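You operate a simulated robot arm through the tools that you are given. There is no shell and no other tool. Be economical: measure what you need, move in short steps, check, and stop when the job is done.

Carry out the task below with a simulated robot arm. There is one attempt and no reset: what you move stays moved.

JOB
Put the blue brush on the top of the wooden rack away on the top of the feeder bench. Then take the short guide and put it on the bench by the gauge. Then put one of the cream wheels from the top of the packing table on the open end of the infeed rollers. Then put the water bottle on top of the blue cups box on the top of the teal cabinet. Then push the teal rollers drawer shut. Then press the bay three button three times. Then turn the count dial to 5. Then put one of the eyewash bottles from the lane shelf of the lane rack on the low shelf of the wooden rack. Then close the bench drawer. Do these in the order given. Set down upright: water bottle, eyewash bottle.

Only the result counts: the job must be done as asked and must still hold three seconds after the hand-in. Knocking over, shifting, dropping, spilling or breaking anything else fails it.

ROBOT AND FRAMES
A 7-joint arm with a two-finger parallel gripper on a trunk, on a base that drives. Base frame: it is fixed to the floor where the robot stands at the start and does not move with it; the origin is under the middle of the robot, x ahead of it, y to its left, z up. Lengths are in mm, angles in degrees, forces in N, time in s.
Its first joint turns from -166.0 to 166.0 degrees. Places, roughly: bay three button [-400, 500, 800]; bench by the gauge [1500, 1800, 800]; bench drawer [1200, 1600, 700]; blue brush (5x11x5 cm) [1100, -300, 900]; blue cups box [1500, -500, 1000]; count dial [-100, 1000, 1300]; cream wheel (4x4x2 cm) [1200, -1000, 800]; eyewash bottle [250, 1500, 1000]; low shelf of the wooden rack [1000, -100, 500]; open end of the infeed rollers [500, -3700, 800]; short guide [1000, -1000, 750]; teal rollers drawer [1700, -300, 600]; top of the feeder bench [3500, -900, 900]; water bottle [1750, -250, 1000]. Payload 1.57 kg.
The tool frame sits at the grasp point between the pads (the TCP): z along the fingers, y along the line on which they close. The tips reach 30 mm beyond it. Largest opening 80 mm; finger width 17, thickness 12; the body of the gripper, 40 by 82 mm, starts 80 mm behind the TCP.
Orientation is that of the tool frame in the base frame, as a unit quaternion [w, x, y, z]. With the fingers straight down and closing along the base's y, the tool's x points along the base's -x, its y along +y and its z along -z.

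CONTROLS
- The arm moves only by the tool send_rows. Its argument "commands" is a list of rows, each a list of 3 entries, a list of its own where there are three numbers: the opening in per cent of the stroke, from 0 (shut) to 100 (fully open), then the shift along the base's x, y, z in mm, then the turn, a rotation vector about the base's x, y, z in degrees. In form: [[gripper, [x, y, z], [wx, wy, wz]], ...]. A call has 1 to 10 rows; each row is the pose to reach, as a shift and turn from the pose commanded when the call began. Rows are played at 5 a second. More than 50 mm and 8.6 degrees between two rows, or a gripper value outside its range, and nothing of the call is played. A pose out of reach is approached as far as the arm can. The call stops where the force on the tool passes 40 N (or 10 N more than at its start, if that is more) or the arm is blocked; 0.2 s more then pass. Each finger travels about 153 mm/s and halts on what it meets, pressing with about 39 N; the grip force reading is that of the motor and also rises with nothing between the fingers. The clock runs only during rows and for 0.2 s after the last one: add rows that repeat a pose to give the fingers time. It gives the time, the measured TCP pose, the force on the tool (base axes), the opening and the grip force at its end, in the units of the frame above (readings bear some noise), with the torque about the TCP (base axes, N m) and any sound that the robot's microphone picked up.
- Cameras (640 x 400 px; columns grow to the right, rows downward): "scene" is now at [-26.2, 214.6, 1348]; the picture's right is [0.32, -0.95, 0.00], its down [-0.71, -0.24, -0.66] and it looks along [0.63, 0.21, -0.75] (base axes); focal length 214 px, centre (320, 200). "wrist" rides on the gripper at [72, -7, -122] in the tool frame; the picture's right is [0.09, 1.00, 0.00], its down [-0.84, 0.08, -0.54] and it looks along [-0.54, 0.05, 0.84] (tool axes); focal length 238 px, centre (320, 200). There is no depth. A picture from a camera that has moved, and an enlarged one, comes with that camera's place and axes in the base frame and with its lens.
- camera(camera): a new picture of that camera. No time passes.
- roll_base(legs): drives the robot by 1 to 6 legs, each [ahead, left, turn to the left] in mm, mm and degrees, along the robot's own axes; the way and the turn of a leg run together, so that a leg with both is an arc; at most 1500 mm and 180 degrees a leg. The arm and the cameras ride along, it lands a little off, and it stops where it bumps. It gives what a move gives.
- turn_head(pan, tilt): turns the head with the scene camera to pan (to the left, within 143 degrees either way) and tilt (down, from -29 to 69), counted from straight ahead of the robot. It gives what a move gives.
- inspect(camera, box): a new picture of the part [left, top, right, bottom] of that camera's present view, enlarged. No time passes.
- hand_in(): hands the job in; it is judged then, once.

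Work in short steps. Places have to be worked out from the pictures, the camera data and where the tool is seen: move nearer, look again, correct. Check each grasp and each placing, and mend what went wrong. You have 207 turns and 184 pictures in all, those below and enlarged ones among them. Open the gripper and draw the arm clear of the work before you hand the job in, unless the task says otherwise; then end with one line.

The tools are called after "Request:" by a JSON object that holds its "fn" and its "kwargs". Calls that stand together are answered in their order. send_rows: Moves the arm, as the interface text tells. Its arguments: {"type":"object","properties":{"commands":{"type":"array","items":{"type":"array"}}},"required":["commands"]} The other tools are called the same way: roll_base (legs) drives the base; turn_head (pan, tilt) turns the head that bears the scene camera; camera (camera) takes a picture; inspect (camera, box) takes an enlarged picture of a part of a camera's view; hand_in () hands the job in.

At the start:

```text
t: 0.0
tool_pos: [554.8, 47.3, 1456.9]
ee_rot: [-0.001, 0.0, 1.0, 0.0]
contact_force: [0.1, -0.2, -0.2]
torque: [0.02, 0.0, -0.01]
grip_width: 80.2
grip_force: 0.1
robot x, y, heading: [-1.3, -1.4, 0.2]
head pan, tilt: [18.5, 48.7]
```

scene: 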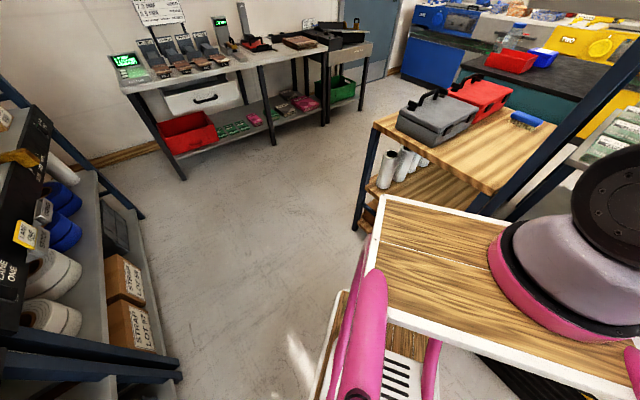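
wrist: 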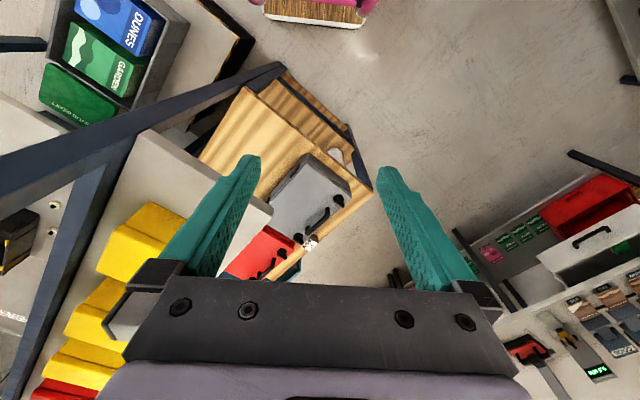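

I'll survey the room first, starting to the right, where the brush and the packing table should be.

Request:
{"fn": "turn_head", "kwargs": {"pan": -30, "tilt": 25}}

Request:
{"fn": "camera", "kwargs": {"camera": "scene"}}

Request:
{"fn": "turn_head", "kwargs": {"pan": 20, "tilt": 20}}

Request:
{"fn": "camera", "kwargs": {"camera": "scene"}}

Request:
{"fn": "turn_head", "kwargs": {"pan": 100, "tilt": 25}}

Request:
{"fn": "camera", "kwargs": {"camera": "scene"}}

Request:
{"fn": "turn_head", "kwargs": {"pan": -90, "tilt": 25}}

Request:
{"fn": "camera", "kwargs": {"camera": "scene"}}

```text
t: 1.2
tool_pos: [553.9, 46.3, 1457.3]
ee_rot: [0.0, 0.001, 1.0, 0.0]
contact_force: [0.1, 0.1, 0.4]
torque: [-0.01, 0.0, 0.01]
grip_width: 80.0
grip_force: 0.1
robot x, y, heading: [0.1, -1.3, -0.1]
head pan, tilt: [-30.0, 25.0]
```

```text
181 pictures are left
camera scene: at [-20.5, 143.8, 1383.7], right [-0.5, -0.87, 0.0], down [-0.37, 0.21, -0.91], along [0.79, -0.45, -0.42], focal length 214 px, centre (320, 200)
```

scene: 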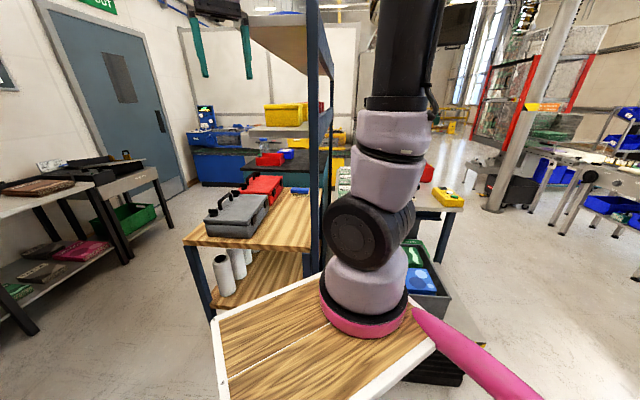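

```text
t: 2.3
tool_pos: [553.1, 46.0, 1456.2]
ee_rot: [0.0, 0.0, 1.0, 0.0]
contact_force: [-0.2, 0.7, -0.2]
torque: [0.0, -0.01, -0.03]
grip_width: 80.0
grip_force: 0.1
robot x, y, heading: [-1.4, -0.9, -0.1]
head pan, tilt: [20.0, 20.0]
```

```text
180 pictures are left
camera scene: at [-12.8, 221.5, 1391.8], right [0.34, -0.94, 0.0], down [-0.32, -0.12, -0.94], along [0.88, 0.32, -0.34], focal length 214 px, centre (320, 200)
```

scene: 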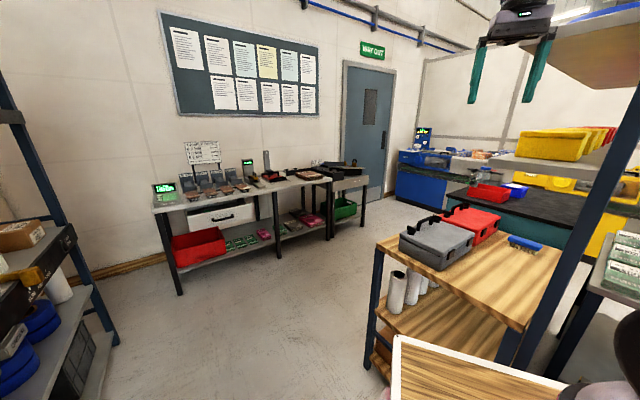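

```text
t: 3.9
tool_pos: [554.3, 45.9, 1456.8]
ee_rot: [0.0, 0.0, 1.0, 0.0]
contact_force: [0.5, 0.3, 0.2]
torque: [0.01, -0.02, -0.01]
grip_width: 79.9
grip_force: 0.1
robot x, y, heading: [-1.0, -5.2, 0.4]
head pan, tilt: [100.0, 25.0]
```

```text
179 pictures are left
camera scene: at [-116.3, 280.5, 1383.8], right [0.98, 0.17, 0.0], down [0.07, -0.42, -0.91], along [-0.16, 0.89, -0.42], focal length 214 px, centre (320, 200)
```

scene: 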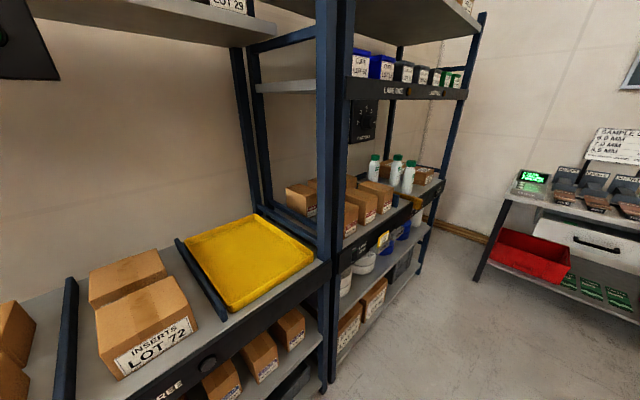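

```text
t: 6.7
tool_pos: [554.7, 46.7, 1456.4]
ee_rot: [0.0, 0.0, 1.0, 0.001]
contact_force: [0.2, -0.2, -0.1]
torque: [-0.02, -0.01, 0.03]
grip_width: 80.0
grip_force: 0.1
robot x, y, heading: [0.8, -2.1, 0.2]
head pan, tilt: [-90.0, 25.0]
```

```text
178 pictures are left
camera scene: at [-100.3, 97.6, 1383.8], right [-1.0, 0.0, 0.0], down [0.0, 0.42, -0.91], along [0.0, -0.91, -0.42], focal length 214 px, centre (320, 200)
```

scene: 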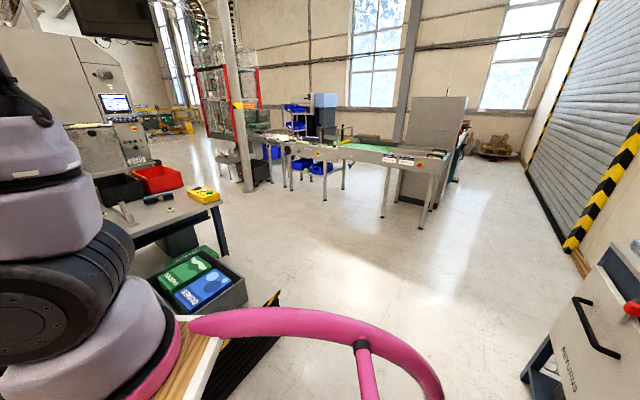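

I need a closer look at the rack, the brush, and the robot's own deck.

Request:
{"fn": "turn_head", "kwargs": {"pan": -10, "tilt": 40}}

Request:
{"fn": "camera", "kwargs": {"camera": "scene"}}

Request:
{"fn": "turn_head", "kwargs": {"pan": 10, "tilt": 15}}

Request:
{"fn": "inspect", "kwargs": {"camera": "scene", "box": [320, 100, 640, 300]}}

Request:
{"fn": "turn_head", "kwargs": {"pan": -60, "tilt": 25}}

Request:
{"fn": "camera", "kwargs": {"camera": "scene"}}

```text
t: 8.2
tool_pos: [554.7, 46.5, 1457.4]
ee_rot: [-0.001, 0.0, 1.0, 0.001]
contact_force: [0.9, 0.5, -1.1]
torque: [0.0, 0.0, 0.0]
grip_width: 80.2
grip_force: 0.0
robot x, y, heading: [1.3, -0.6, 0.1]
head pan, tilt: [-10.0, 40.0]
```

```text
177 pictures are left
camera scene: at [-16.6, 174.9, 1360.4], right [-0.17, -0.98, 0.0], down [-0.63, 0.11, -0.77], along [0.75, -0.13, -0.64], focal length 214 px, centre (320, 200)
```

scene: 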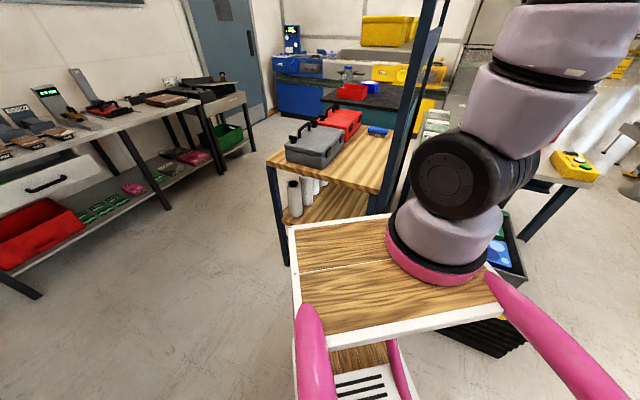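

```text
t: 9.1
tool_pos: [554.6, 45.8, 1456.7]
ee_rot: [0.0, 0.0, 1.0, 0.0]
contact_force: [-0.6, 0.5, 0.8]
torque: [0.0, 0.02, 0.01]
grip_width: 79.9
grip_force: 0.1
robot x, y, heading: [-0.1, 0.2, 0.1]
head pan, tilt: [10.0, 15.0]
```

```text
2.00 times, centred on (480, 200) of scene
camera zoom: at [-8.3, 205.9, 1399.9], right [0.17, -0.98, 0.0], down [-0.26, -0.04, -0.97], along [0.95, 0.17, -0.26], focal length 429 px, centre (0, 200)
```

zoom: 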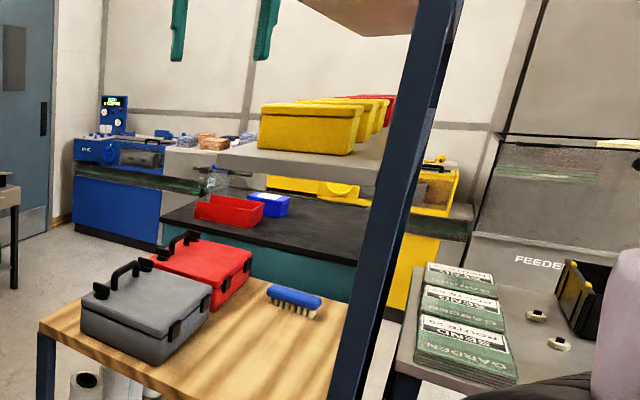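

```text
t: 10.5
tool_pos: [553.7, 47.3, 1456.5]
ee_rot: [0.0, 0.0, 1.0, 0.0]
contact_force: [1.2, -0.2, -0.5]
torque: [-0.01, 0.0, 0.0]
grip_width: 79.9
grip_force: 0.0
robot x, y, heading: [-1.6, -1.7, 0.1]
head pan, tilt: [-60.0, 25.0]
```

```text
175 pictures are left
camera scene: at [-54.2, 110.0, 1383.8], right [-0.87, -0.5, 0.0], down [-0.21, 0.37, -0.91], along [0.45, -0.78, -0.42], focal length 214 px, centre (320, 200)
```

scene: 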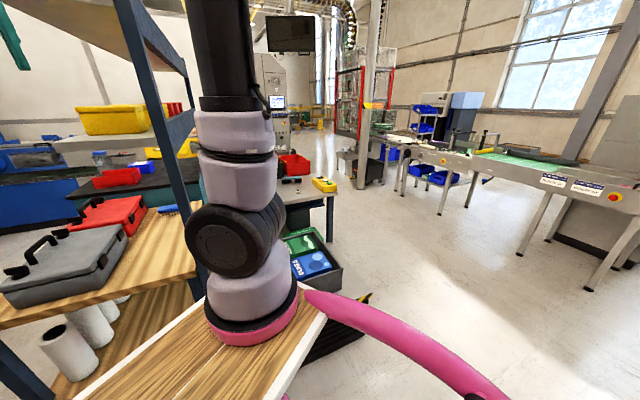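

I want to know what hangs above the wooden rack, so I look up, and I also take a wrist picture.

Request:
{"fn": "turn_head", "kwargs": {"pan": -10, "tilt": -25}}

Request:
{"fn": "camera", "kwargs": {"camera": "scene"}}

Request:
{"fn": "turn_head", "kwargs": {"pan": -10, "tilt": 10}}

Request:
{"fn": "camera", "kwargs": {"camera": "scene"}}

```text
t: 11.7
tool_pos: [553.5, 46.8, 1456.3]
ee_rot: [0.0, 0.0, 1.0, 0.001]
contact_force: [0.6, 0.1, 0.6]
torque: [-0.03, 0.01, -0.03]
grip_width: 80.1
grip_force: 0.1
robot x, y, heading: [-2.4, -2.6, 0.0]
head pan, tilt: [-10.0, -25.0]
```

```text
174 pictures are left
camera scene: at [-30.4, 177.4, 1459.8], right [-0.17, -0.98, 0.0], down [0.42, -0.07, -0.91], along [0.89, -0.16, 0.42], focal length 214 px, centre (320, 200)
```

scene: 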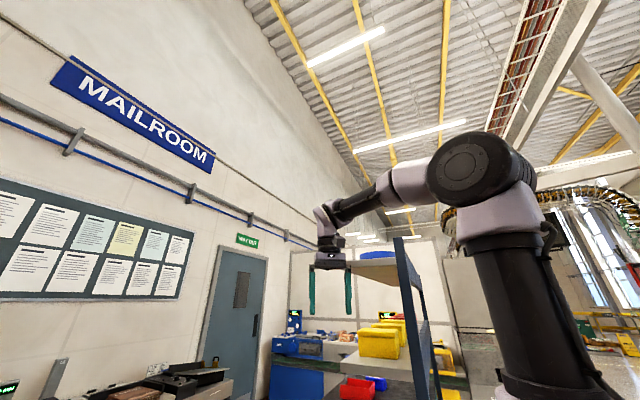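

```text
t: 12.7
tool_pos: [554.6, 47.0, 1458.1]
ee_rot: [0.0, 0.0, 1.0, 0.0]
contact_force: [-0.5, -0.9, 0.3]
torque: [0.01, -0.01, -0.04]
grip_width: 79.9
grip_force: 0.1
robot x, y, heading: [-2.6, 2.3, -0.0]
head pan, tilt: [-10.0, 10.0]
```

```text
173 pictures are left
camera scene: at [-8.8, 173.6, 1408.2], right [-0.17, -0.98, 0.0], down [-0.17, 0.03, -0.98], along [0.97, -0.17, -0.17], focal length 214 px, centre (320, 200)
```

scene: 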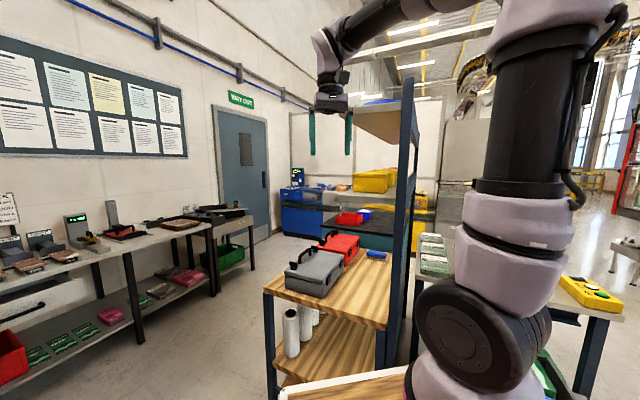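

The post next to the wooden rack is hard to place from here. I move a little left and turn to face the rack squarely (its front edge runs about 54° from x).

Request:
{"fn": "roll_base", "kwargs": {"legs": [[0, 300, -36]]}}

Request:
{"fn": "turn_head", "kwargs": {"pan": 0, "tilt": 20}}

Request:
{"fn": "camera", "kwargs": {"camera": "scene"}}

Request:
{"fn": "camera", "kwargs": {"camera": "wrist"}}

```text
t: 14.8
tool_pos: [566.8, -10.9, 1457.4]
ee_rot: [0.001, 0.31, 0.951, 0.0]
contact_force: [0.4, 0.3, -0.1]
torque: [-0.01, 0.01, -0.01]
grip_width: 79.9
grip_force: 0.1
robot x, y, heading: [91.7, 277.9, -36.0]
head pan, tilt: [-10.0, 10.0]
```

```text
t: 15.5
tool_pos: [566.1, -8.9, 1457.1]
ee_rot: [0.0, 0.309, 0.951, -0.001]
contact_force: [-0.6, 0.9, 0.4]
torque: [-0.01, 0.02, -0.01]
grip_width: 80.3
grip_force: 0.2
robot x, y, heading: [90.2, 280.8, -36.1]
head pan, tilt: [0.0, 20.0]
```

```text
172 pictures are left
camera scene: at [196.6, 435.9, 1391.9], right [-0.59, -0.81, 0.0], down [-0.28, 0.2, -0.94], along [0.76, -0.55, -0.34], focal length 214 px, centre (320, 200)
```

scene: 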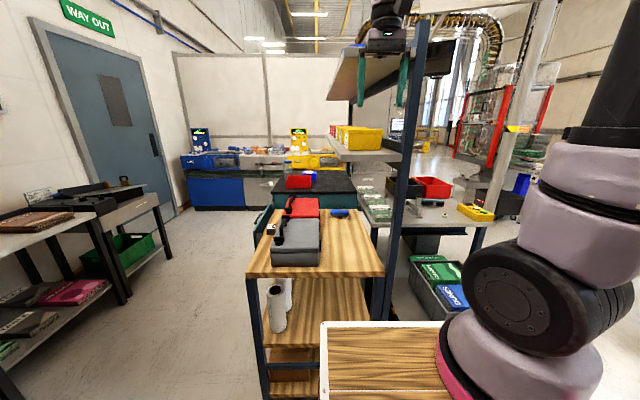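

```text
171 pictures are left
camera wrist: at [503.4, 26.4, 1579.6], right [0.51, 0.86, 0.0], down [0.72, -0.43, 0.54], along [0.47, -0.28, -0.84], focal length 238 px, centre (320, 200)
```

wrist: 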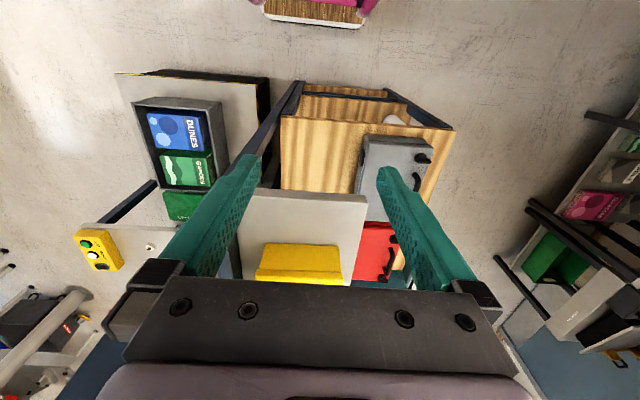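

Shelves seem to overhang the rack's right part. I zoom to measure them.

Request:
{"fn": "inspect", "kwargs": {"camera": "scene", "box": [240, 20, 480, 170]}}

Request:
{"fn": "inspect", "kwargs": {"camera": "scene", "box": [240, 150, 480, 300]}}

Request:
{"fn": "inspect", "kwargs": {"camera": "wrist", "box": [220, 70, 460, 290]}}

```text
2.67 times, centred on (360, 95) of scene
camera zoom: at [196.6, 435.9, 1391.9], right [-0.59, -0.81, 0.0], down [-0.28, 0.2, -0.94], along [0.76, -0.55, -0.34], focal length 572 px, centre (213, 480)
```

zoom: 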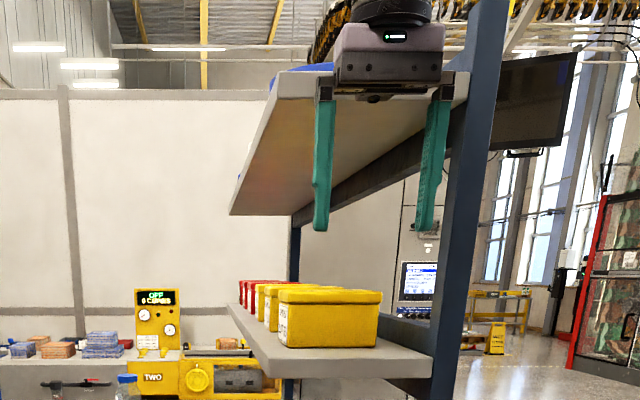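

```text
2.67 times, centred on (360, 225) of scene
camera zoom: at [196.6, 435.9, 1391.9], right [-0.59, -0.81, 0.0], down [-0.28, 0.2, -0.94], along [0.76, -0.55, -0.34], focal length 572 px, centre (213, 133)
```

zoom: 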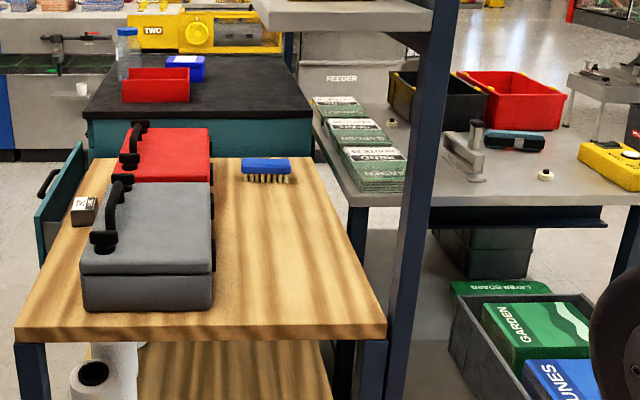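

```text
1.82 times, centred on (340, 180) of wrist
camera zoom: at [503.4, 26.4, 1579.6], right [0.51, 0.86, 0.0], down [0.72, -0.43, 0.54], along [0.47, -0.28, -0.84], focal length 433 px, centre (284, 236)
```

zoom: 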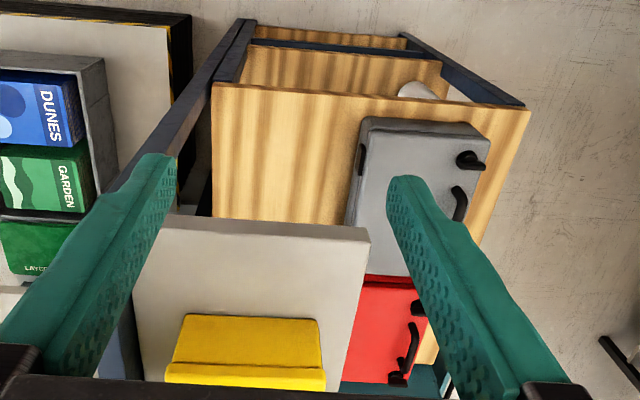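

The brush is at about (1057,-335,895), under the tall rack's shelf (underside near z 1290), so I'll grasp it with a tool tilted from the left. I move the robot left and forward in front of the rack.

Request:
{"fn": "roll_base", "kwargs": {"legs": [[0, 250, 0], [240, 0, 0]]}}

Request:
{"fn": "turn_head", "kwargs": {"pan": -10, "tilt": 30}}

Request:
{"fn": "camera", "kwargs": {"camera": "scene"}}

Request:
{"fn": "camera", "kwargs": {"camera": "wrist"}}

```text
t: 18.7
tool_pos: [908.0, 53.6, 1457.4]
ee_rot: [0.0, 0.307, 0.952, 0.0]
contact_force: [0.4, -1.1, 0.4]
torque: [0.02, 0.01, 0.03]
grip_width: 80.2
grip_force: 0.1
robot x, y, heading: [434.1, 338.9, -35.8]
head pan, tilt: [0.0, 20.0]
```

```text
t: 19.4
tool_pos: [907.2, 53.2, 1457.2]
ee_rot: [0.0, 0.307, 0.952, 0.0]
contact_force: [0.5, 0.7, -0.8]
torque: [0.05, -0.03, 0.03]
grip_width: 80.2
grip_force: 0.1
robot x, y, heading: [427.4, 337.4, -35.8]
head pan, tilt: [-10.0, 30.0]
```

```text
167 pictures are left
camera scene: at [524.0, 487.2, 1375.8], right [-0.72, -0.7, 0.0], down [-0.35, 0.36, -0.87], along [0.6, -0.62, -0.5], focal length 214 px, centre (320, 200)
```

scene: 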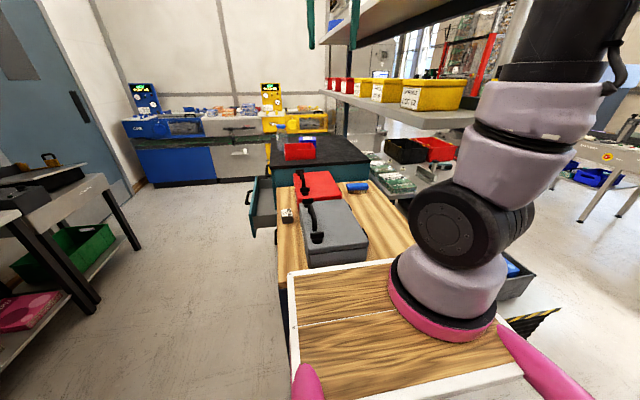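

```text
166 pictures are left
camera wrist: at [845.2, 89.4, 1579.7], right [0.51, 0.86, 0.0], down [0.72, -0.43, 0.54], along [0.47, -0.28, -0.84], focal length 238 px, centre (320, 200)
```

wrist: 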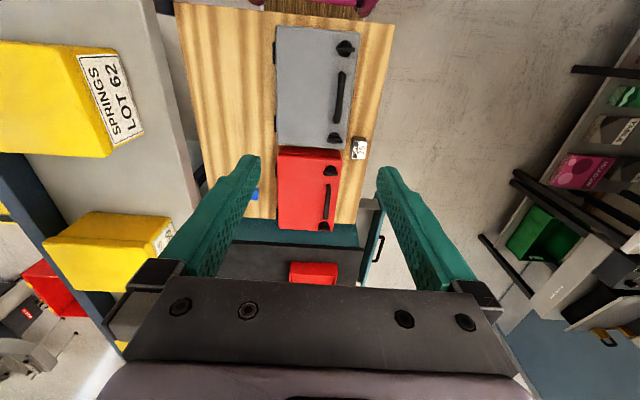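

The brush is about 898 ahead and 172 right of the robot. First I yaw the tool by 85° so that the fingers close along the rack's depth.

Request:
{"fn": "send_rows", "kwargs": {"commands": [[100, [0, 0, 0], [0, 0, 8.5]], [100, [0, 0, 0], [0, 0, 17]], [100, [0, 0, 0], [0, 0, 25.5]], [100, [0, 0, 0], [0, 0, 34]], [100, [0, 0, 0], [0, 0, 42.5]], [100, [0, 0, 0], [0, 0, 51]], [100, [0, 0, 0], [0, 0, 59.5]], [100, [0, 0, 0], [0, 0, 68]], [100, [0, 0, 0], [0, 0, 76.5]], [100, [0, 0, 0], [0, 0, 85]]]}}

Request:
{"fn": "turn_head", "kwargs": {"pan": -15, "tilt": 5}}

Request:
{"fn": "camera", "kwargs": {"camera": "scene"}}

```text
t: 21.6
tool_pos: [908.6, 54.2, 1457.2]
ee_rot: [-0.001, -0.417, 0.909, 0.0]
contact_force: [-0.3, 0.4, 0.2]
torque: [0.01, 0.01, 0.0]
grip_width: 80.3
grip_force: 0.1
robot x, y, heading: [433.7, 342.6, -35.7]
head pan, tilt: [-10.0, 30.0]
```

```text
t: 22.5
tool_pos: [908.6, 53.3, 1456.4]
ee_rot: [0.001, -0.415, 0.91, 0.0]
contact_force: [-0.1, -0.1, 0.6]
torque: [0.01, -0.03, 0.01]
grip_width: 80.1
grip_force: 0.0
robot x, y, heading: [432.6, 339.0, -35.9]
head pan, tilt: [-15.0, 5.0]
```

```text
165 pictures are left
camera scene: at [519.0, 480.8, 1416.1], right [-0.77, -0.63, 0.0], down [-0.06, 0.07, -1.0], along [0.63, -0.77, -0.09], focal length 214 px, centre (320, 200)
```

scene: 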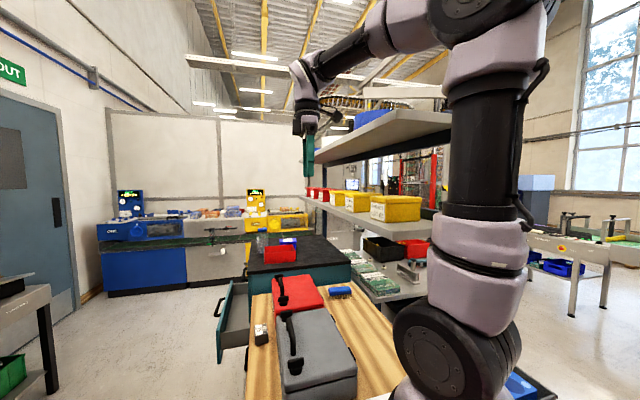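

The forearm would pass close to the shelves' left edge, so I shift the base 120 mm further left. Then I finish the yaw, lower the tool and tilt it.

Request:
{"fn": "roll_base", "kwargs": {"legs": [[0, 120, 0]]}}

Request:
{"fn": "send_rows", "kwargs": {"commands": [[100, [0, 0, -40], [0, 0, 5]], [100, [0, 0, -80], [0, 0, 5]], [100, [0, 0, -120], [0, 0, 5]], [100, [0, 0, -160], [0, 0, 5]], [100, [0, 0, -200], [0, 0, 5]], [100, [0, 0, -240], [0, 0, 5]]]}}

Request:
{"fn": "camera", "kwargs": {"camera": "scene"}}

```text
t: 23.8
tool_pos: [978.0, 151.2, 1457.8]
ee_rot: [0.001, -0.417, 0.909, -0.001]
contact_force: [0.1, -0.1, -1.0]
torque: [0.04, 0.02, 0.0]
grip_width: 79.9
grip_force: 0.1
robot x, y, heading: [502.3, 437.8, -35.5]
head pan, tilt: [-15.0, 5.0]
```

```text
t: 25.2
tool_pos: [977.9, 150.5, 1218.7]
ee_rot: [0.001, -0.456, 0.89, 0.0]
contact_force: [-0.3, 1.2, 0.3]
torque: [0.05, 0.0, 0.01]
grip_width: 80.0
grip_force: 0.0
robot x, y, heading: [500.5, 435.7, -35.8]
head pan, tilt: [-15.0, 5.0]
```

```text
164 pictures are left
camera scene: at [588.0, 577.7, 1416.2], right [-0.77, -0.63, 0.0], down [-0.06, 0.07, -1.0], along [0.63, -0.77, -0.09], focal length 214 px, centre (320, 200)
```

scene: 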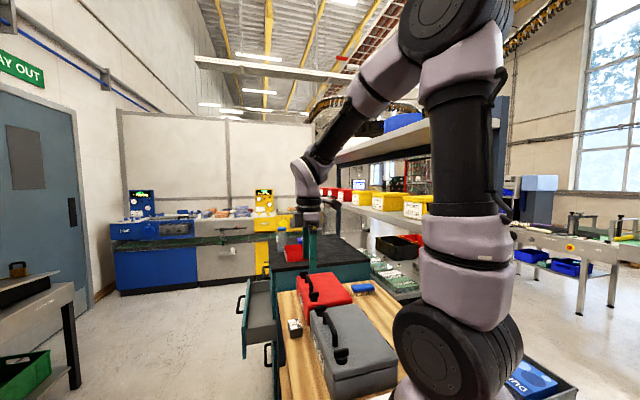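

TCP is at (978,151,1219). I tilt the fingers 45° toward the right and move to a pre-grasp point 150 mm up-left of the brush.

Request:
{"fn": "send_rows", "kwargs": {"commands": [[100, [14, -39, -22], [-3.65, 2.63, 0]], [100, [28, -78, -44], [-7.3, 5.26, 0]], [100, [42, -117, -65], [-10.95, 7.89, 0]], [100, [56, -156, -87], [-14.6, 10.5, 0]], [100, [70, -195, -109], [-18.2, 13.1, 0]], [100, [84, -234, -131], [-21.9, 15.8, 0]], [100, [98, -273, -153], [-25.5, 18.4, 0]], [100, [112, -312, -174], [-29.2, 21, 0]]]}}

Request:
{"fn": "turn_head", "kwargs": {"pan": -15, "tilt": 20}}

Request:
{"fn": "camera", "kwargs": {"camera": "scene"}}

Request:
{"fn": "camera", "kwargs": {"camera": "wrist"}}

```text
t: 27.0
tool_pos: [1091.1, -162.9, 1044.4]
ee_rot: [-0.275, -0.433, 0.846, -0.142]
contact_force: [-0.1, 1.0, 0.6]
torque: [0.0, -0.04, 0.02]
grip_width: 80.2
grip_force: 0.1
robot x, y, heading: [501.1, 438.6, -35.7]
head pan, tilt: [-15.0, 5.0]
```

```text
t: 27.7
tool_pos: [1090.2, -161.7, 1043.6]
ee_rot: [-0.275, -0.434, 0.846, -0.141]
contact_force: [0.3, 0.7, 0.4]
torque: [0.02, 0.01, -0.02]
grip_width: 79.9
grip_force: 0.1
robot x, y, heading: [499.2, 437.3, -35.6]
head pan, tilt: [-15.0, 20.0]
```

```text
163 pictures are left
camera scene: at [589.1, 576.5, 1391.9], right [-0.77, -0.63, 0.0], down [-0.22, 0.26, -0.94], along [0.6, -0.73, -0.34], focal length 214 px, centre (320, 200)
```

scene: 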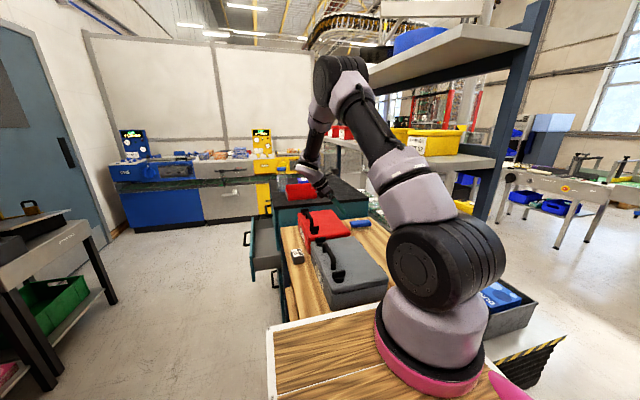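

```text
162 pictures are left
camera wrist: at [1103.9, -155.6, 1185.4], right [-0.85, 0.52, 0.05], down [0.52, 0.85, -0.05], along [-0.07, -0.02, -1.0], focal length 238 px, centre (320, 200)
```

wrist: 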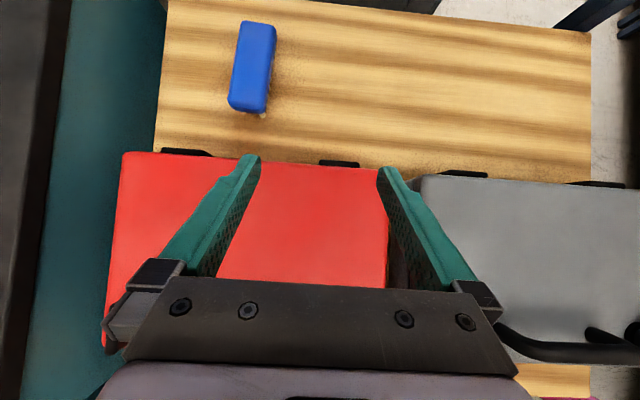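

The wrist view puts the brush at about (1068,-335), top near z 910, with its long axis along the fingers' plane. I move to 80 mm short of it along the tool axis.

Request:
{"fn": "send_rows", "kwargs": {"commands": [[100, [20, -35, -10], [0, 0, 0]], [100, [25, -70, -25], [0, 0, 0]], [100, [15, -105, -50], [0, 0, 0]], [100, [5, -135, -81], [0, 0, 0]]]}}

Request:
{"fn": "camera", "kwargs": {"camera": "wrist"}}

Request:
{"fn": "camera", "kwargs": {"camera": "scene"}}

```text
t: 28.7
tool_pos: [1095.9, -296.2, 961.6]
ee_rot: [-0.274, -0.434, 0.846, -0.141]
contact_force: [0.5, -0.8, 0.9]
torque: [-0.01, 0.02, 0.03]
grip_width: 79.8
grip_force: 0.1
robot x, y, heading: [499.2, 437.8, -35.7]
head pan, tilt: [-15.0, 20.0]
```

```text
161 pictures are left
camera wrist: at [1108.1, -290.7, 1103.8], right [-0.85, 0.52, 0.05], down [0.52, 0.85, -0.05], along [-0.07, -0.02, -1.0], focal length 238 px, centre (320, 200)
```

wrist: 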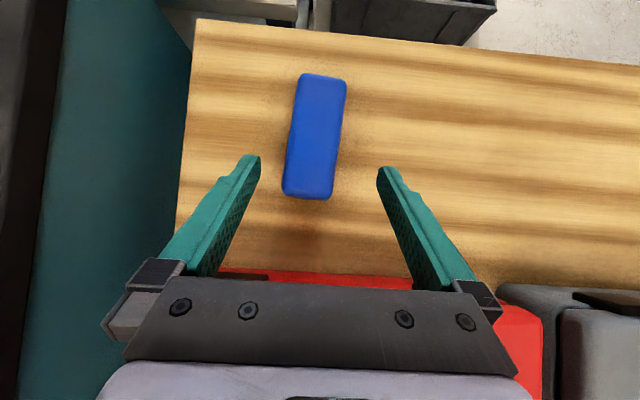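

```text
160 pictures are left
camera scene: at [588.9, 577.1, 1391.8], right [-0.77, -0.63, 0.0], down [-0.22, 0.26, -0.94], along [0.6, -0.73, -0.34], focal length 214 px, centre (320, 200)
```

scene: 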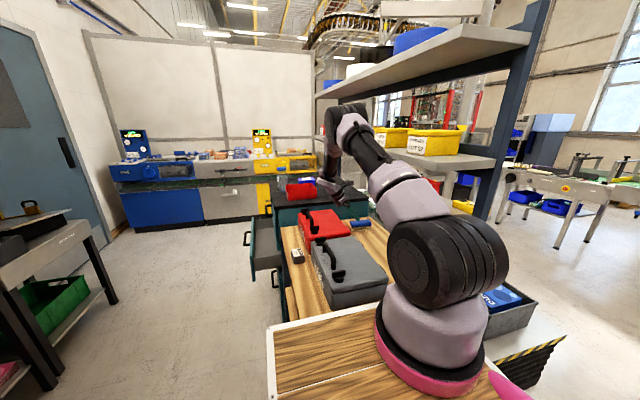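

The two wrist views put the brush top at z≈894, centred at (1066,-343). I advance along the tool axis and close.

Request:
{"fn": "send_rows", "kwargs": {"commands": [[100, [-10, -16, -26], [0, 0, 0]], [100, [-20, -31, -51], [0, 0, 0]], [100, [-30, -47, -76], [0, 0, 0]], [100, [-30, -47, -76], [0, 0, 0]]]}}

Request:
{"fn": "camera", "kwargs": {"camera": "wrist"}}

```text
t: 29.8
tool_pos: [1066.8, -340.8, 889.1]
ee_rot: [-0.275, -0.433, 0.847, -0.142]
contact_force: [-3.6, 10.9, 16.4]
torque: [0.58, 0.77, -0.41]
grip_width: 80.1
grip_force: 0.1
robot x, y, heading: [502.2, 435.1, -35.3]
head pan, tilt: [-15.0, 20.0]
stopped in row 4: the force on the tool passed its limit at 41 N (the readings are from after the stop); the commanded pose is now the measured one
```

```text
159 pictures are left
camera wrist: at [1078.4, -335.3, 1031.2], right [-0.85, 0.52, 0.05], down [0.52, 0.85, -0.05], along [-0.07, -0.02, -1.0], focal length 238 px, centre (320, 200)
```

wrist: 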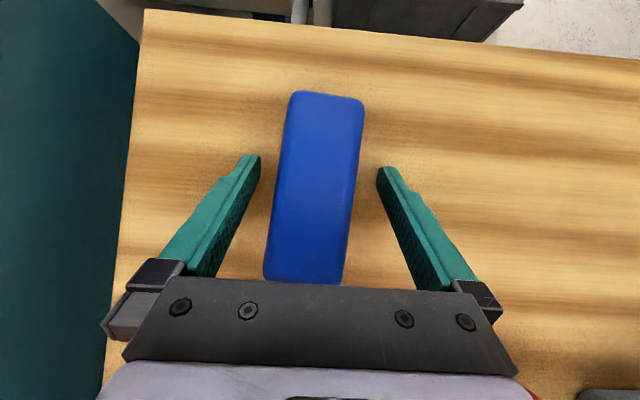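

The tips touched the table at TCP z≈889. I back up 5 mm and close on the brush.

Request:
{"fn": "send_rows", "kwargs": {"commands": [[100, [0, 0, 6], [0, 0, 0]], [50, [0, 0, 6], [0, 0, 0]], [0, [0, 0, 6], [0, 0, 0]], [0, [0, 0, 6], [0, 0, 0]], [0, [0, 0, 6], [0, 0, 0]]]}}

Request:
{"fn": "camera", "kwargs": {"camera": "wrist"}}

```text
t: 31.0
tool_pos: [1066.5, -342.8, 893.8]
ee_rot: [-0.274, -0.434, 0.846, -0.142]
contact_force: [0.7, 0.1, -0.7]
torque: [-0.03, -0.01, -0.01]
grip_width: 44.4
grip_force: 38.6
robot x, y, heading: [504.7, 441.0, -35.8]
head pan, tilt: [-15.0, 20.0]
```

```text
158 pictures are left
camera wrist: at [1078.5, -336.2, 1035.9], right [-0.85, 0.52, 0.05], down [0.52, 0.85, -0.05], along [-0.07, -0.02, -1.0], focal length 238 px, centre (320, 200)
```

wrist: 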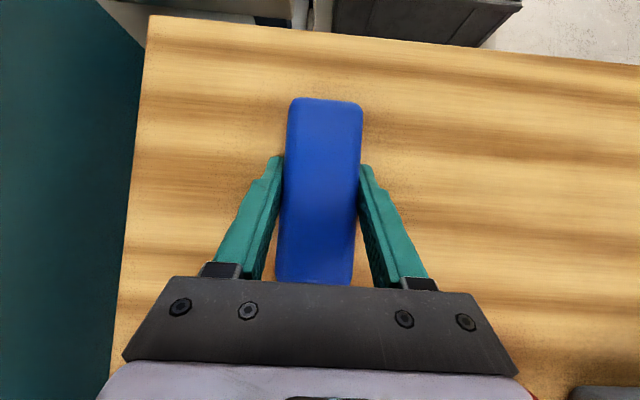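

The grip holds at 44 mm. I lift and retreat along the approach path.

Request:
{"fn": "send_rows", "kwargs": {"commands": [[0, [10, 16, 40], [0, 0, 0]], [0, [25, 40, 80], [0, 0, 0]], [0, [40, 75, 110], [0, 0, 0]], [0, [35, 115, 130], [0, 0, 0]], [0, [30, 155, 150], [0, 0, 0]], [0, [20, 195, 170], [0, 0, 0]], [0, [8, 235, 190], [0, 0, 0]], [0, [-4, 275, 210], [0, 0, 0]], [0, [-16, 315, 230], [0, 0, 0]], [0, [-30, 355, 250], [0, 0, 0]]]}}

Request:
{"fn": "camera", "kwargs": {"camera": "scene"}}

```text
t: 33.2
tool_pos: [1036.8, 11.9, 1143.0]
ee_rot: [-0.274, -0.434, 0.847, -0.142]
contact_force: [0.2, -0.4, -1.8]
torque: [0.03, 0.01, -0.01]
grip_width: 44.2
grip_force: 38.9
robot x, y, heading: [501.4, 437.6, -35.8]
head pan, tilt: [-15.0, 20.0]
```

```text
157 pictures are left
camera scene: at [589.5, 576.3, 1391.9], right [-0.77, -0.63, 0.0], down [-0.22, 0.27, -0.94], along [0.6, -0.73, -0.34], focal length 214 px, centre (320, 200)
```

scene: 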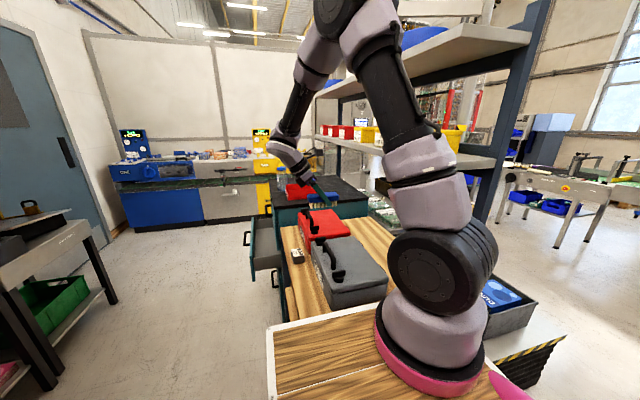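

The brush is held. I bring the arm back to its travel posture, with the tool upright again.

Request:
{"fn": "send_rows", "kwargs": {"commands": [[0, [-7, 18, 35], [3.65, -2.63, 0]], [0, [-14, 35, 70], [7.3, -5.26, 0]], [0, [-21, 53, 105], [10.95, -7.89, 0]], [0, [-28, 70, 140], [14.6, -10.5, 0]], [0, [-35, 88, 175], [18.2, -13.1, 0]], [0, [-42, 105, 210], [21.9, -15.8, 0]], [0, [-49, 123, 245], [25.5, -18.4, 0]], [0, [-57, 141, 285], [29.2, -21, 0]]]}}

Request:
{"fn": "turn_head", "kwargs": {"pan": 36, "tilt": 20}}

Request:
{"fn": "camera", "kwargs": {"camera": "scene"}}

Request:
{"fn": "turn_head", "kwargs": {"pan": 5, "tilt": 25}}

Request:
{"fn": "camera", "kwargs": {"camera": "scene"}}

```text
t: 35.0
tool_pos: [979.1, 154.0, 1429.7]
ee_rot: [0.001, -0.455, 0.891, 0.0]
contact_force: [0.3, -1.2, -1.0]
torque: [0.0, 0.06, 0.03]
grip_width: 44.5
grip_force: 39.2
robot x, y, heading: [499.8, 436.6, -35.6]
head pan, tilt: [-15.0, 20.0]
```

```text
t: 36.2
tool_pos: [978.9, 154.7, 1428.0]
ee_rot: [0.0, -0.455, 0.89, -0.001]
contact_force: [-0.2, -0.4, -1.1]
torque: [0.01, -0.03, 0.01]
grip_width: 44.4
grip_force: 39.1
robot x, y, heading: [502.1, 435.4, -35.6]
head pan, tilt: [36.0, 20.0]
```

```text
156 pictures are left
camera scene: at [623.1, 649.4, 1391.8], right [0.0, -1.0, 0.0], down [-0.34, 0.0, -0.94], along [0.94, 0.0, -0.34], focal length 214 px, centre (320, 200)
```

scene: 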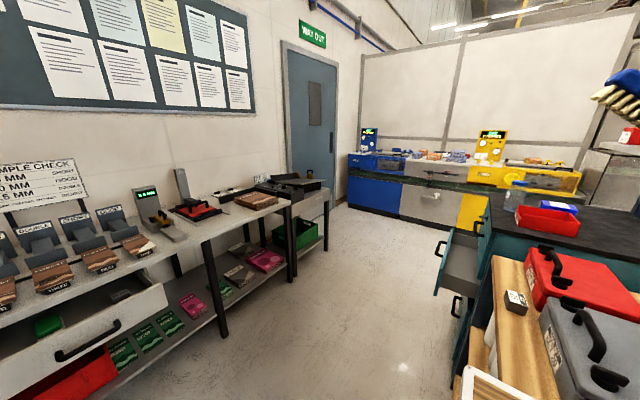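

```text
t: 37.2
tool_pos: [979.7, 153.0, 1429.2]
ee_rot: [0.0, -0.456, 0.89, 0.0]
contact_force: [0.4, -0.6, -1.9]
torque: [0.01, -0.02, 0.0]
grip_width: 44.5
grip_force: 38.9
robot x, y, heading: [500.9, 438.9, -35.7]
head pan, tilt: [5.0, 25.0]
```

```text
155 pictures are left
camera scene: at [609.3, 602.0, 1383.8], right [-0.51, -0.86, 0.0], down [-0.36, 0.22, -0.91], along [0.78, -0.46, -0.42], focal length 214 px, centre (320, 200)
```

scene: 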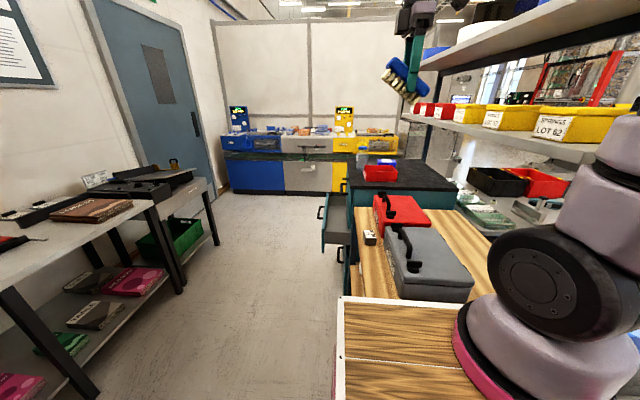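

The whole room is aligned with heading -36°. I drive left 750 to clear the open drawer, then forward through the passage toward the feeder bench.

Request:
{"fn": "roll_base", "kwargs": {"legs": [[-60, 0, 0], [0, 750, 0], [1300, 0, 0]]}}

Request:
{"fn": "turn_head", "kwargs": {"pan": 0, "tilt": 20}}

Request:
{"fn": "camera", "kwargs": {"camera": "scene"}}

```text
t: 48.0
tool_pos: [2441.8, 26.7, 1430.1]
ee_rot: [0.001, -0.461, 0.888, -0.001]
contact_force: [-0.6, 0.2, -1.2]
torque: [-0.04, 0.01, 0.03]
grip_width: 44.2
grip_force: 39.2
robot x, y, heading: [1958.1, 303.2, -35.1]
head pan, tilt: [5.0, 25.0]
```

```text
t: 48.7
tool_pos: [2441.0, 26.9, 1429.2]
ee_rot: [0.001, -0.461, 0.887, -0.001]
contact_force: [0.0, 0.7, -1.1]
torque: [0.01, 0.0, 0.02]
grip_width: 44.6
grip_force: 38.9
robot x, y, heading: [1961.1, 304.8, -35.2]
head pan, tilt: [0.0, 20.0]
```

```text
154 pictures are left
camera scene: at [2062.8, 463.1, 1391.8], right [-0.57, -0.82, 0.0], down [-0.28, 0.2, -0.94], along [0.77, -0.54, -0.34], focal length 214 px, centre (320, 200)
```

scene: 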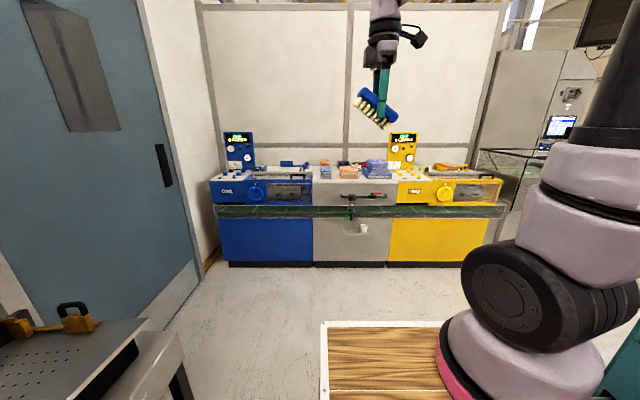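

The feeder bench seems to be the grey section between the blue and yellow machines. I zoom in on its top.

Request:
{"fn": "inspect", "kwargs": {"camera": "scene", "box": [200, 120, 520, 270]}}

Request:
{"fn": "roll_base", "kwargs": {"legs": [[700, 0, 0]]}}

Request:
{"fn": "camera", "kwargs": {"camera": "scene"}}

Request:
{"fn": "camera", "kwargs": {"camera": "wrist"}}

```text
2.00 times, centred on (360, 195) of scene
camera zoom: at [2062.8, 463.1, 1391.8], right [-0.57, -0.82, 0.0], down [-0.28, 0.2, -0.94], along [0.77, -0.54, -0.34], focal length 429 px, centre (240, 210)
```

zoom: 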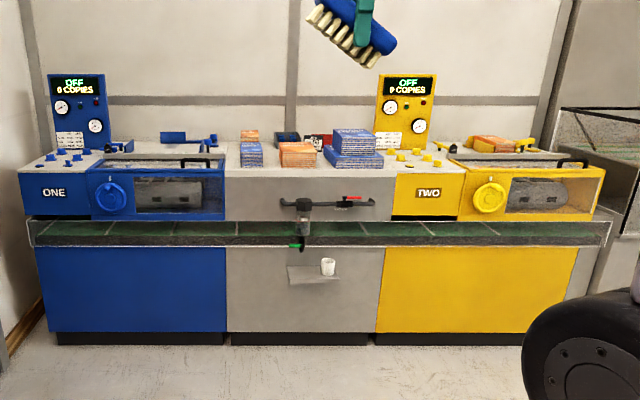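

```text
t: 52.5
tool_pos: [3019.9, -364.1, 1430.1]
ee_rot: [0.001, -0.467, 0.884, 0.0]
contact_force: [0.5, -0.2, -1.5]
torque: [-0.03, 0.01, 0.04]
grip_width: 44.3
grip_force: 39.0
robot x, y, heading: [2537.3, -95.7, -34.6]
head pan, tilt: [0.0, 20.0]
```

```text
152 pictures are left
camera scene: at [2635.4, 66.3, 1391.8], right [-0.56, -0.83, 0.0], down [-0.28, 0.19, -0.94], along [0.78, -0.53, -0.34], focal length 214 px, centre (320, 200)
```

scene: 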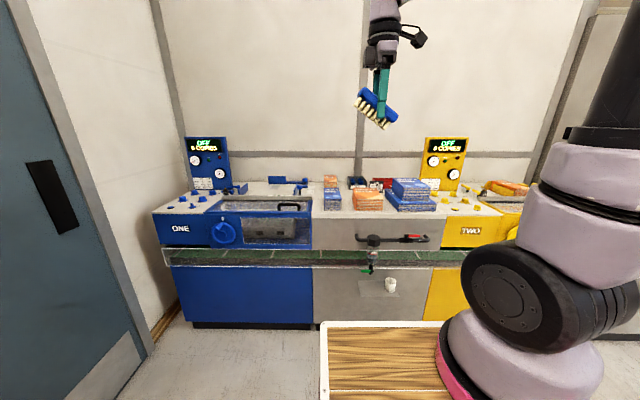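

```text
151 pictures are left
camera wrist: at [2983.6, -428.6, 1552.2], right [-0.87, 0.49, 0.0], down [0.41, 0.73, 0.54], along [0.27, 0.47, -0.84], focal length 238 px, centre (320, 200)
```

wrist: 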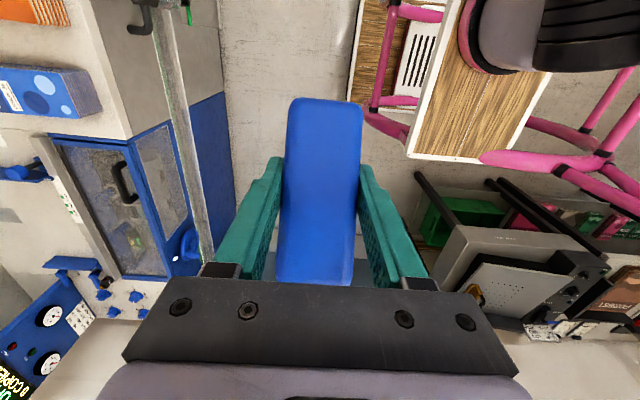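

I zoom in on the bench top to find free space.

Request:
{"fn": "inspect", "kwargs": {"camera": "scene", "box": [290, 150, 470, 250]}}

```text
3.56 times, centred on (380, 200) of scene
camera zoom: at [2635.4, 66.3, 1391.8], right [-0.56, -0.83, 0.0], down [-0.28, 0.19, -0.94], along [0.78, -0.53, -0.34], focal length 763 px, centre (107, 200)
```

zoom: 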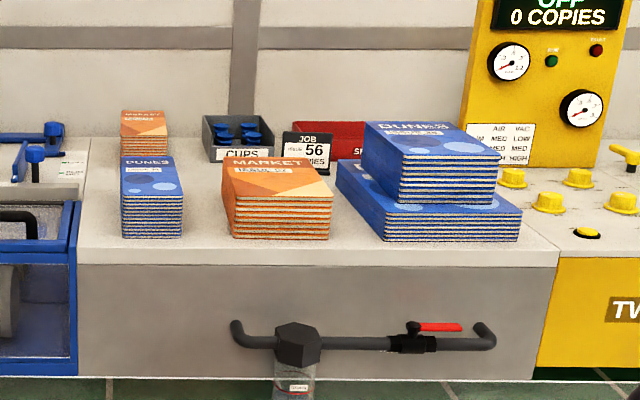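

Bench top is z≈885. There is a free strip 95 mm deep along its front edge, and I choose (3505,-721) in front of the gap between the stacks. I drive 300 forward and re-check.

Request:
{"fn": "roll_base", "kwargs": {"legs": [[300, 0, 0]]}}

Request:
{"fn": "turn_head", "kwargs": {"pan": 0, "tilt": 35}}

Request:
{"fn": "camera", "kwargs": {"camera": "scene"}}

Request:
{"fn": "inspect", "kwargs": {"camera": "scene", "box": [290, 100, 530, 250]}}

```text
t: 54.6
tool_pos: [3268.8, -537.4, 1428.8]
ee_rot: [0.0, -0.466, 0.885, -0.001]
contact_force: [0.4, 0.6, 0.0]
torque: [-0.03, 0.0, -0.04]
grip_width: 44.6
grip_force: 38.8
robot x, y, heading: [2785.8, -268.3, -34.5]
head pan, tilt: [0.0, 20.0]
```

```text
t: 55.3
tool_pos: [3270.1, -536.4, 1429.4]
ee_rot: [0.0, -0.467, 0.885, 0.0]
contact_force: [0.2, -0.4, -1.5]
torque: [0.02, 0.03, -0.01]
grip_width: 44.3
grip_force: 38.5
robot x, y, heading: [2783.7, -268.0, -34.1]
head pan, tilt: [0.0, 35.0]
```

```text
149 pictures are left
camera scene: at [2881.4, -101.7, 1368.0], right [-0.56, -0.83, 0.0], down [-0.47, 0.32, -0.82], along [0.68, -0.46, -0.57], focal length 214 px, centre (320, 200)
```

scene: 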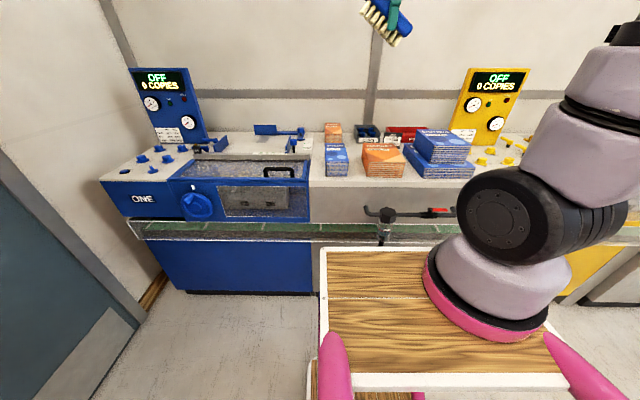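

```text
2.67 times, centred on (410, 175) of scene
camera zoom: at [2881.4, -101.7, 1368.0], right [-0.56, -0.83, 0.0], down [-0.47, 0.32, -0.82], along [0.68, -0.46, -0.57], focal length 572 px, centre (80, 267)
```

zoom: 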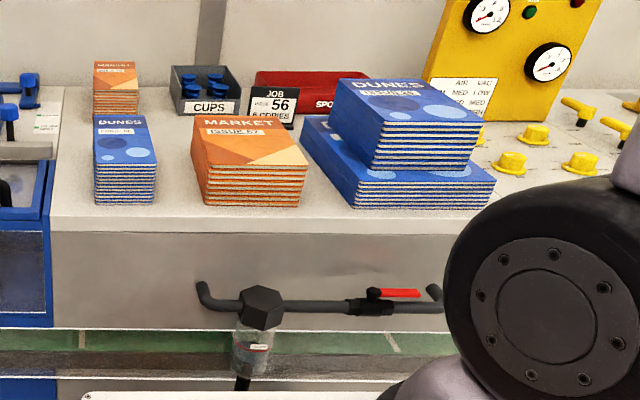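

The strip's middle is at about (3483,-713). I tilt to level the brush and move above it at TCP z 1040.

Request:
{"fn": "send_rows", "kwargs": {"commands": [[0, [21, -18, -39], [-2.97, 2.04, 0]], [0, [43, -35, -78], [-5.94, 4.08, 0]], [0, [64, -53, -117], [-8.9, 6.12, 0]], [0, [85, -71, -156], [-11.9, 8.16, 0]], [0, [106, -88, -194], [-14.85, 10.2, 0]], [0, [128, -106, -233], [-17.8, 12.2, 0]], [0, [149, -124, -272], [-20.8, 14.3, 0]], [0, [170, -142, -311], [-23.8, 16.3, 0]], [0, [192, -159, -350], [-26.7, 18.4, 0]], [0, [213, -177, -389], [-29.7, 20.4, 0]]]}}

Request:
{"fn": "camera", "kwargs": {"camera": "scene"}}

Request:
{"fn": "camera", "kwargs": {"camera": "wrist"}}

```text
t: 57.5
tool_pos: [3483.3, -716.1, 1042.9]
ee_rot: [-0.273, -0.442, 0.842, -0.145]
contact_force: [-1.0, 1.1, -0.8]
torque: [0.0, -0.05, 0.0]
grip_width: 44.5
grip_force: 39.2
robot x, y, heading: [2783.7, -263.4, -34.3]
head pan, tilt: [0.0, 35.0]
```

```text
147 pictures are left
camera scene: at [2880.6, -101.5, 1368.0], right [-0.56, -0.83, 0.0], down [-0.47, 0.32, -0.82], along [0.68, -0.46, -0.57], focal length 214 px, centre (320, 200)
```

scene: 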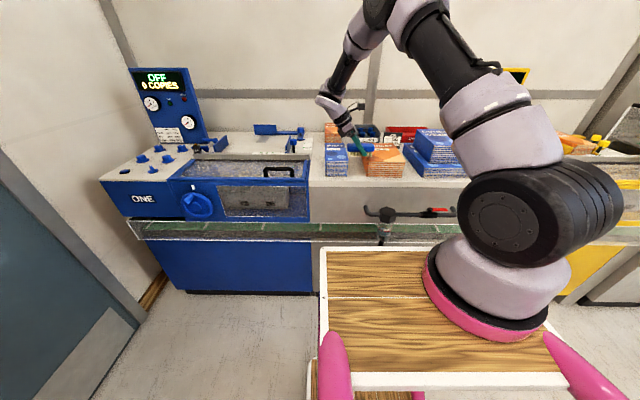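

```text
146 pictures are left
camera wrist: at [3494.9, -707.5, 1184.6], right [-0.86, 0.5, 0.05], down [0.5, 0.86, -0.05], along [-0.07, -0.02, -1.0], focal length 238 px, centre (320, 200)
```

wrist: 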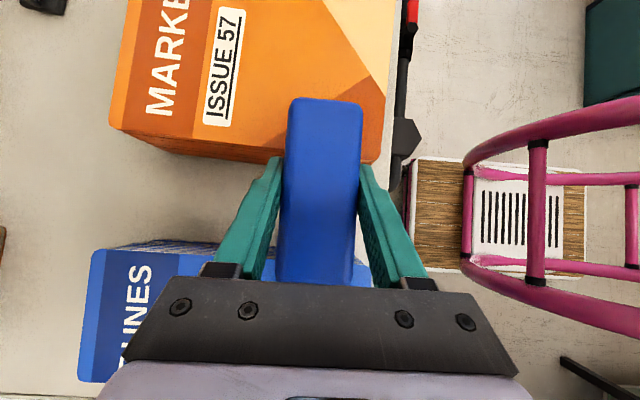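

I need a finer look at the strip and bench edge beneath the brush.

Request:
{"fn": "inspect", "kwargs": {"camera": "wrist", "box": [280, 0, 480, 290]}}

Request:
{"fn": "inspect", "kwargs": {"camera": "scene", "box": [300, 80, 480, 230]}}

```text
1.38 times, centred on (380, 145) of wrist
camera zoom: at [3494.9, -707.5, 1184.6], right [-0.86, 0.5, 0.05], down [0.5, 0.86, -0.05], along [-0.07, -0.02, -1.0], focal length 329 px, centre (237, 276)
```

zoom: 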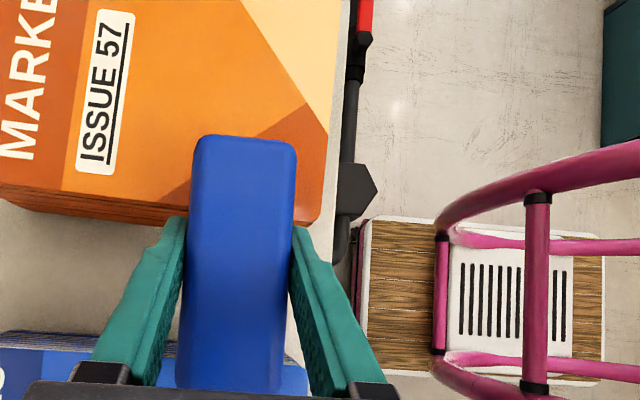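

```text
2.67 times, centred on (390, 155) of scene
camera zoom: at [2880.6, -101.5, 1368.0], right [-0.56, -0.83, 0.0], down [-0.47, 0.32, -0.82], along [0.68, -0.46, -0.57], focal length 572 px, centre (133, 320)
```

zoom: 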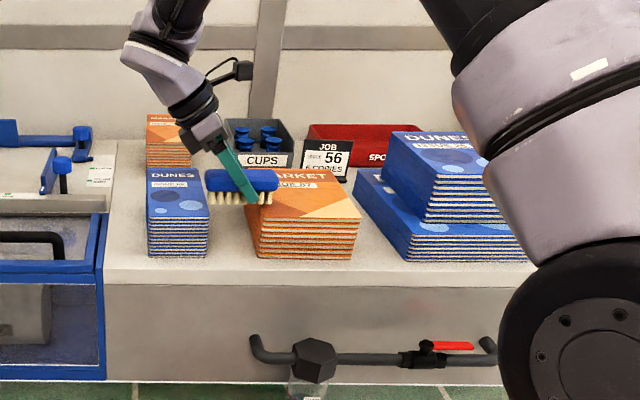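

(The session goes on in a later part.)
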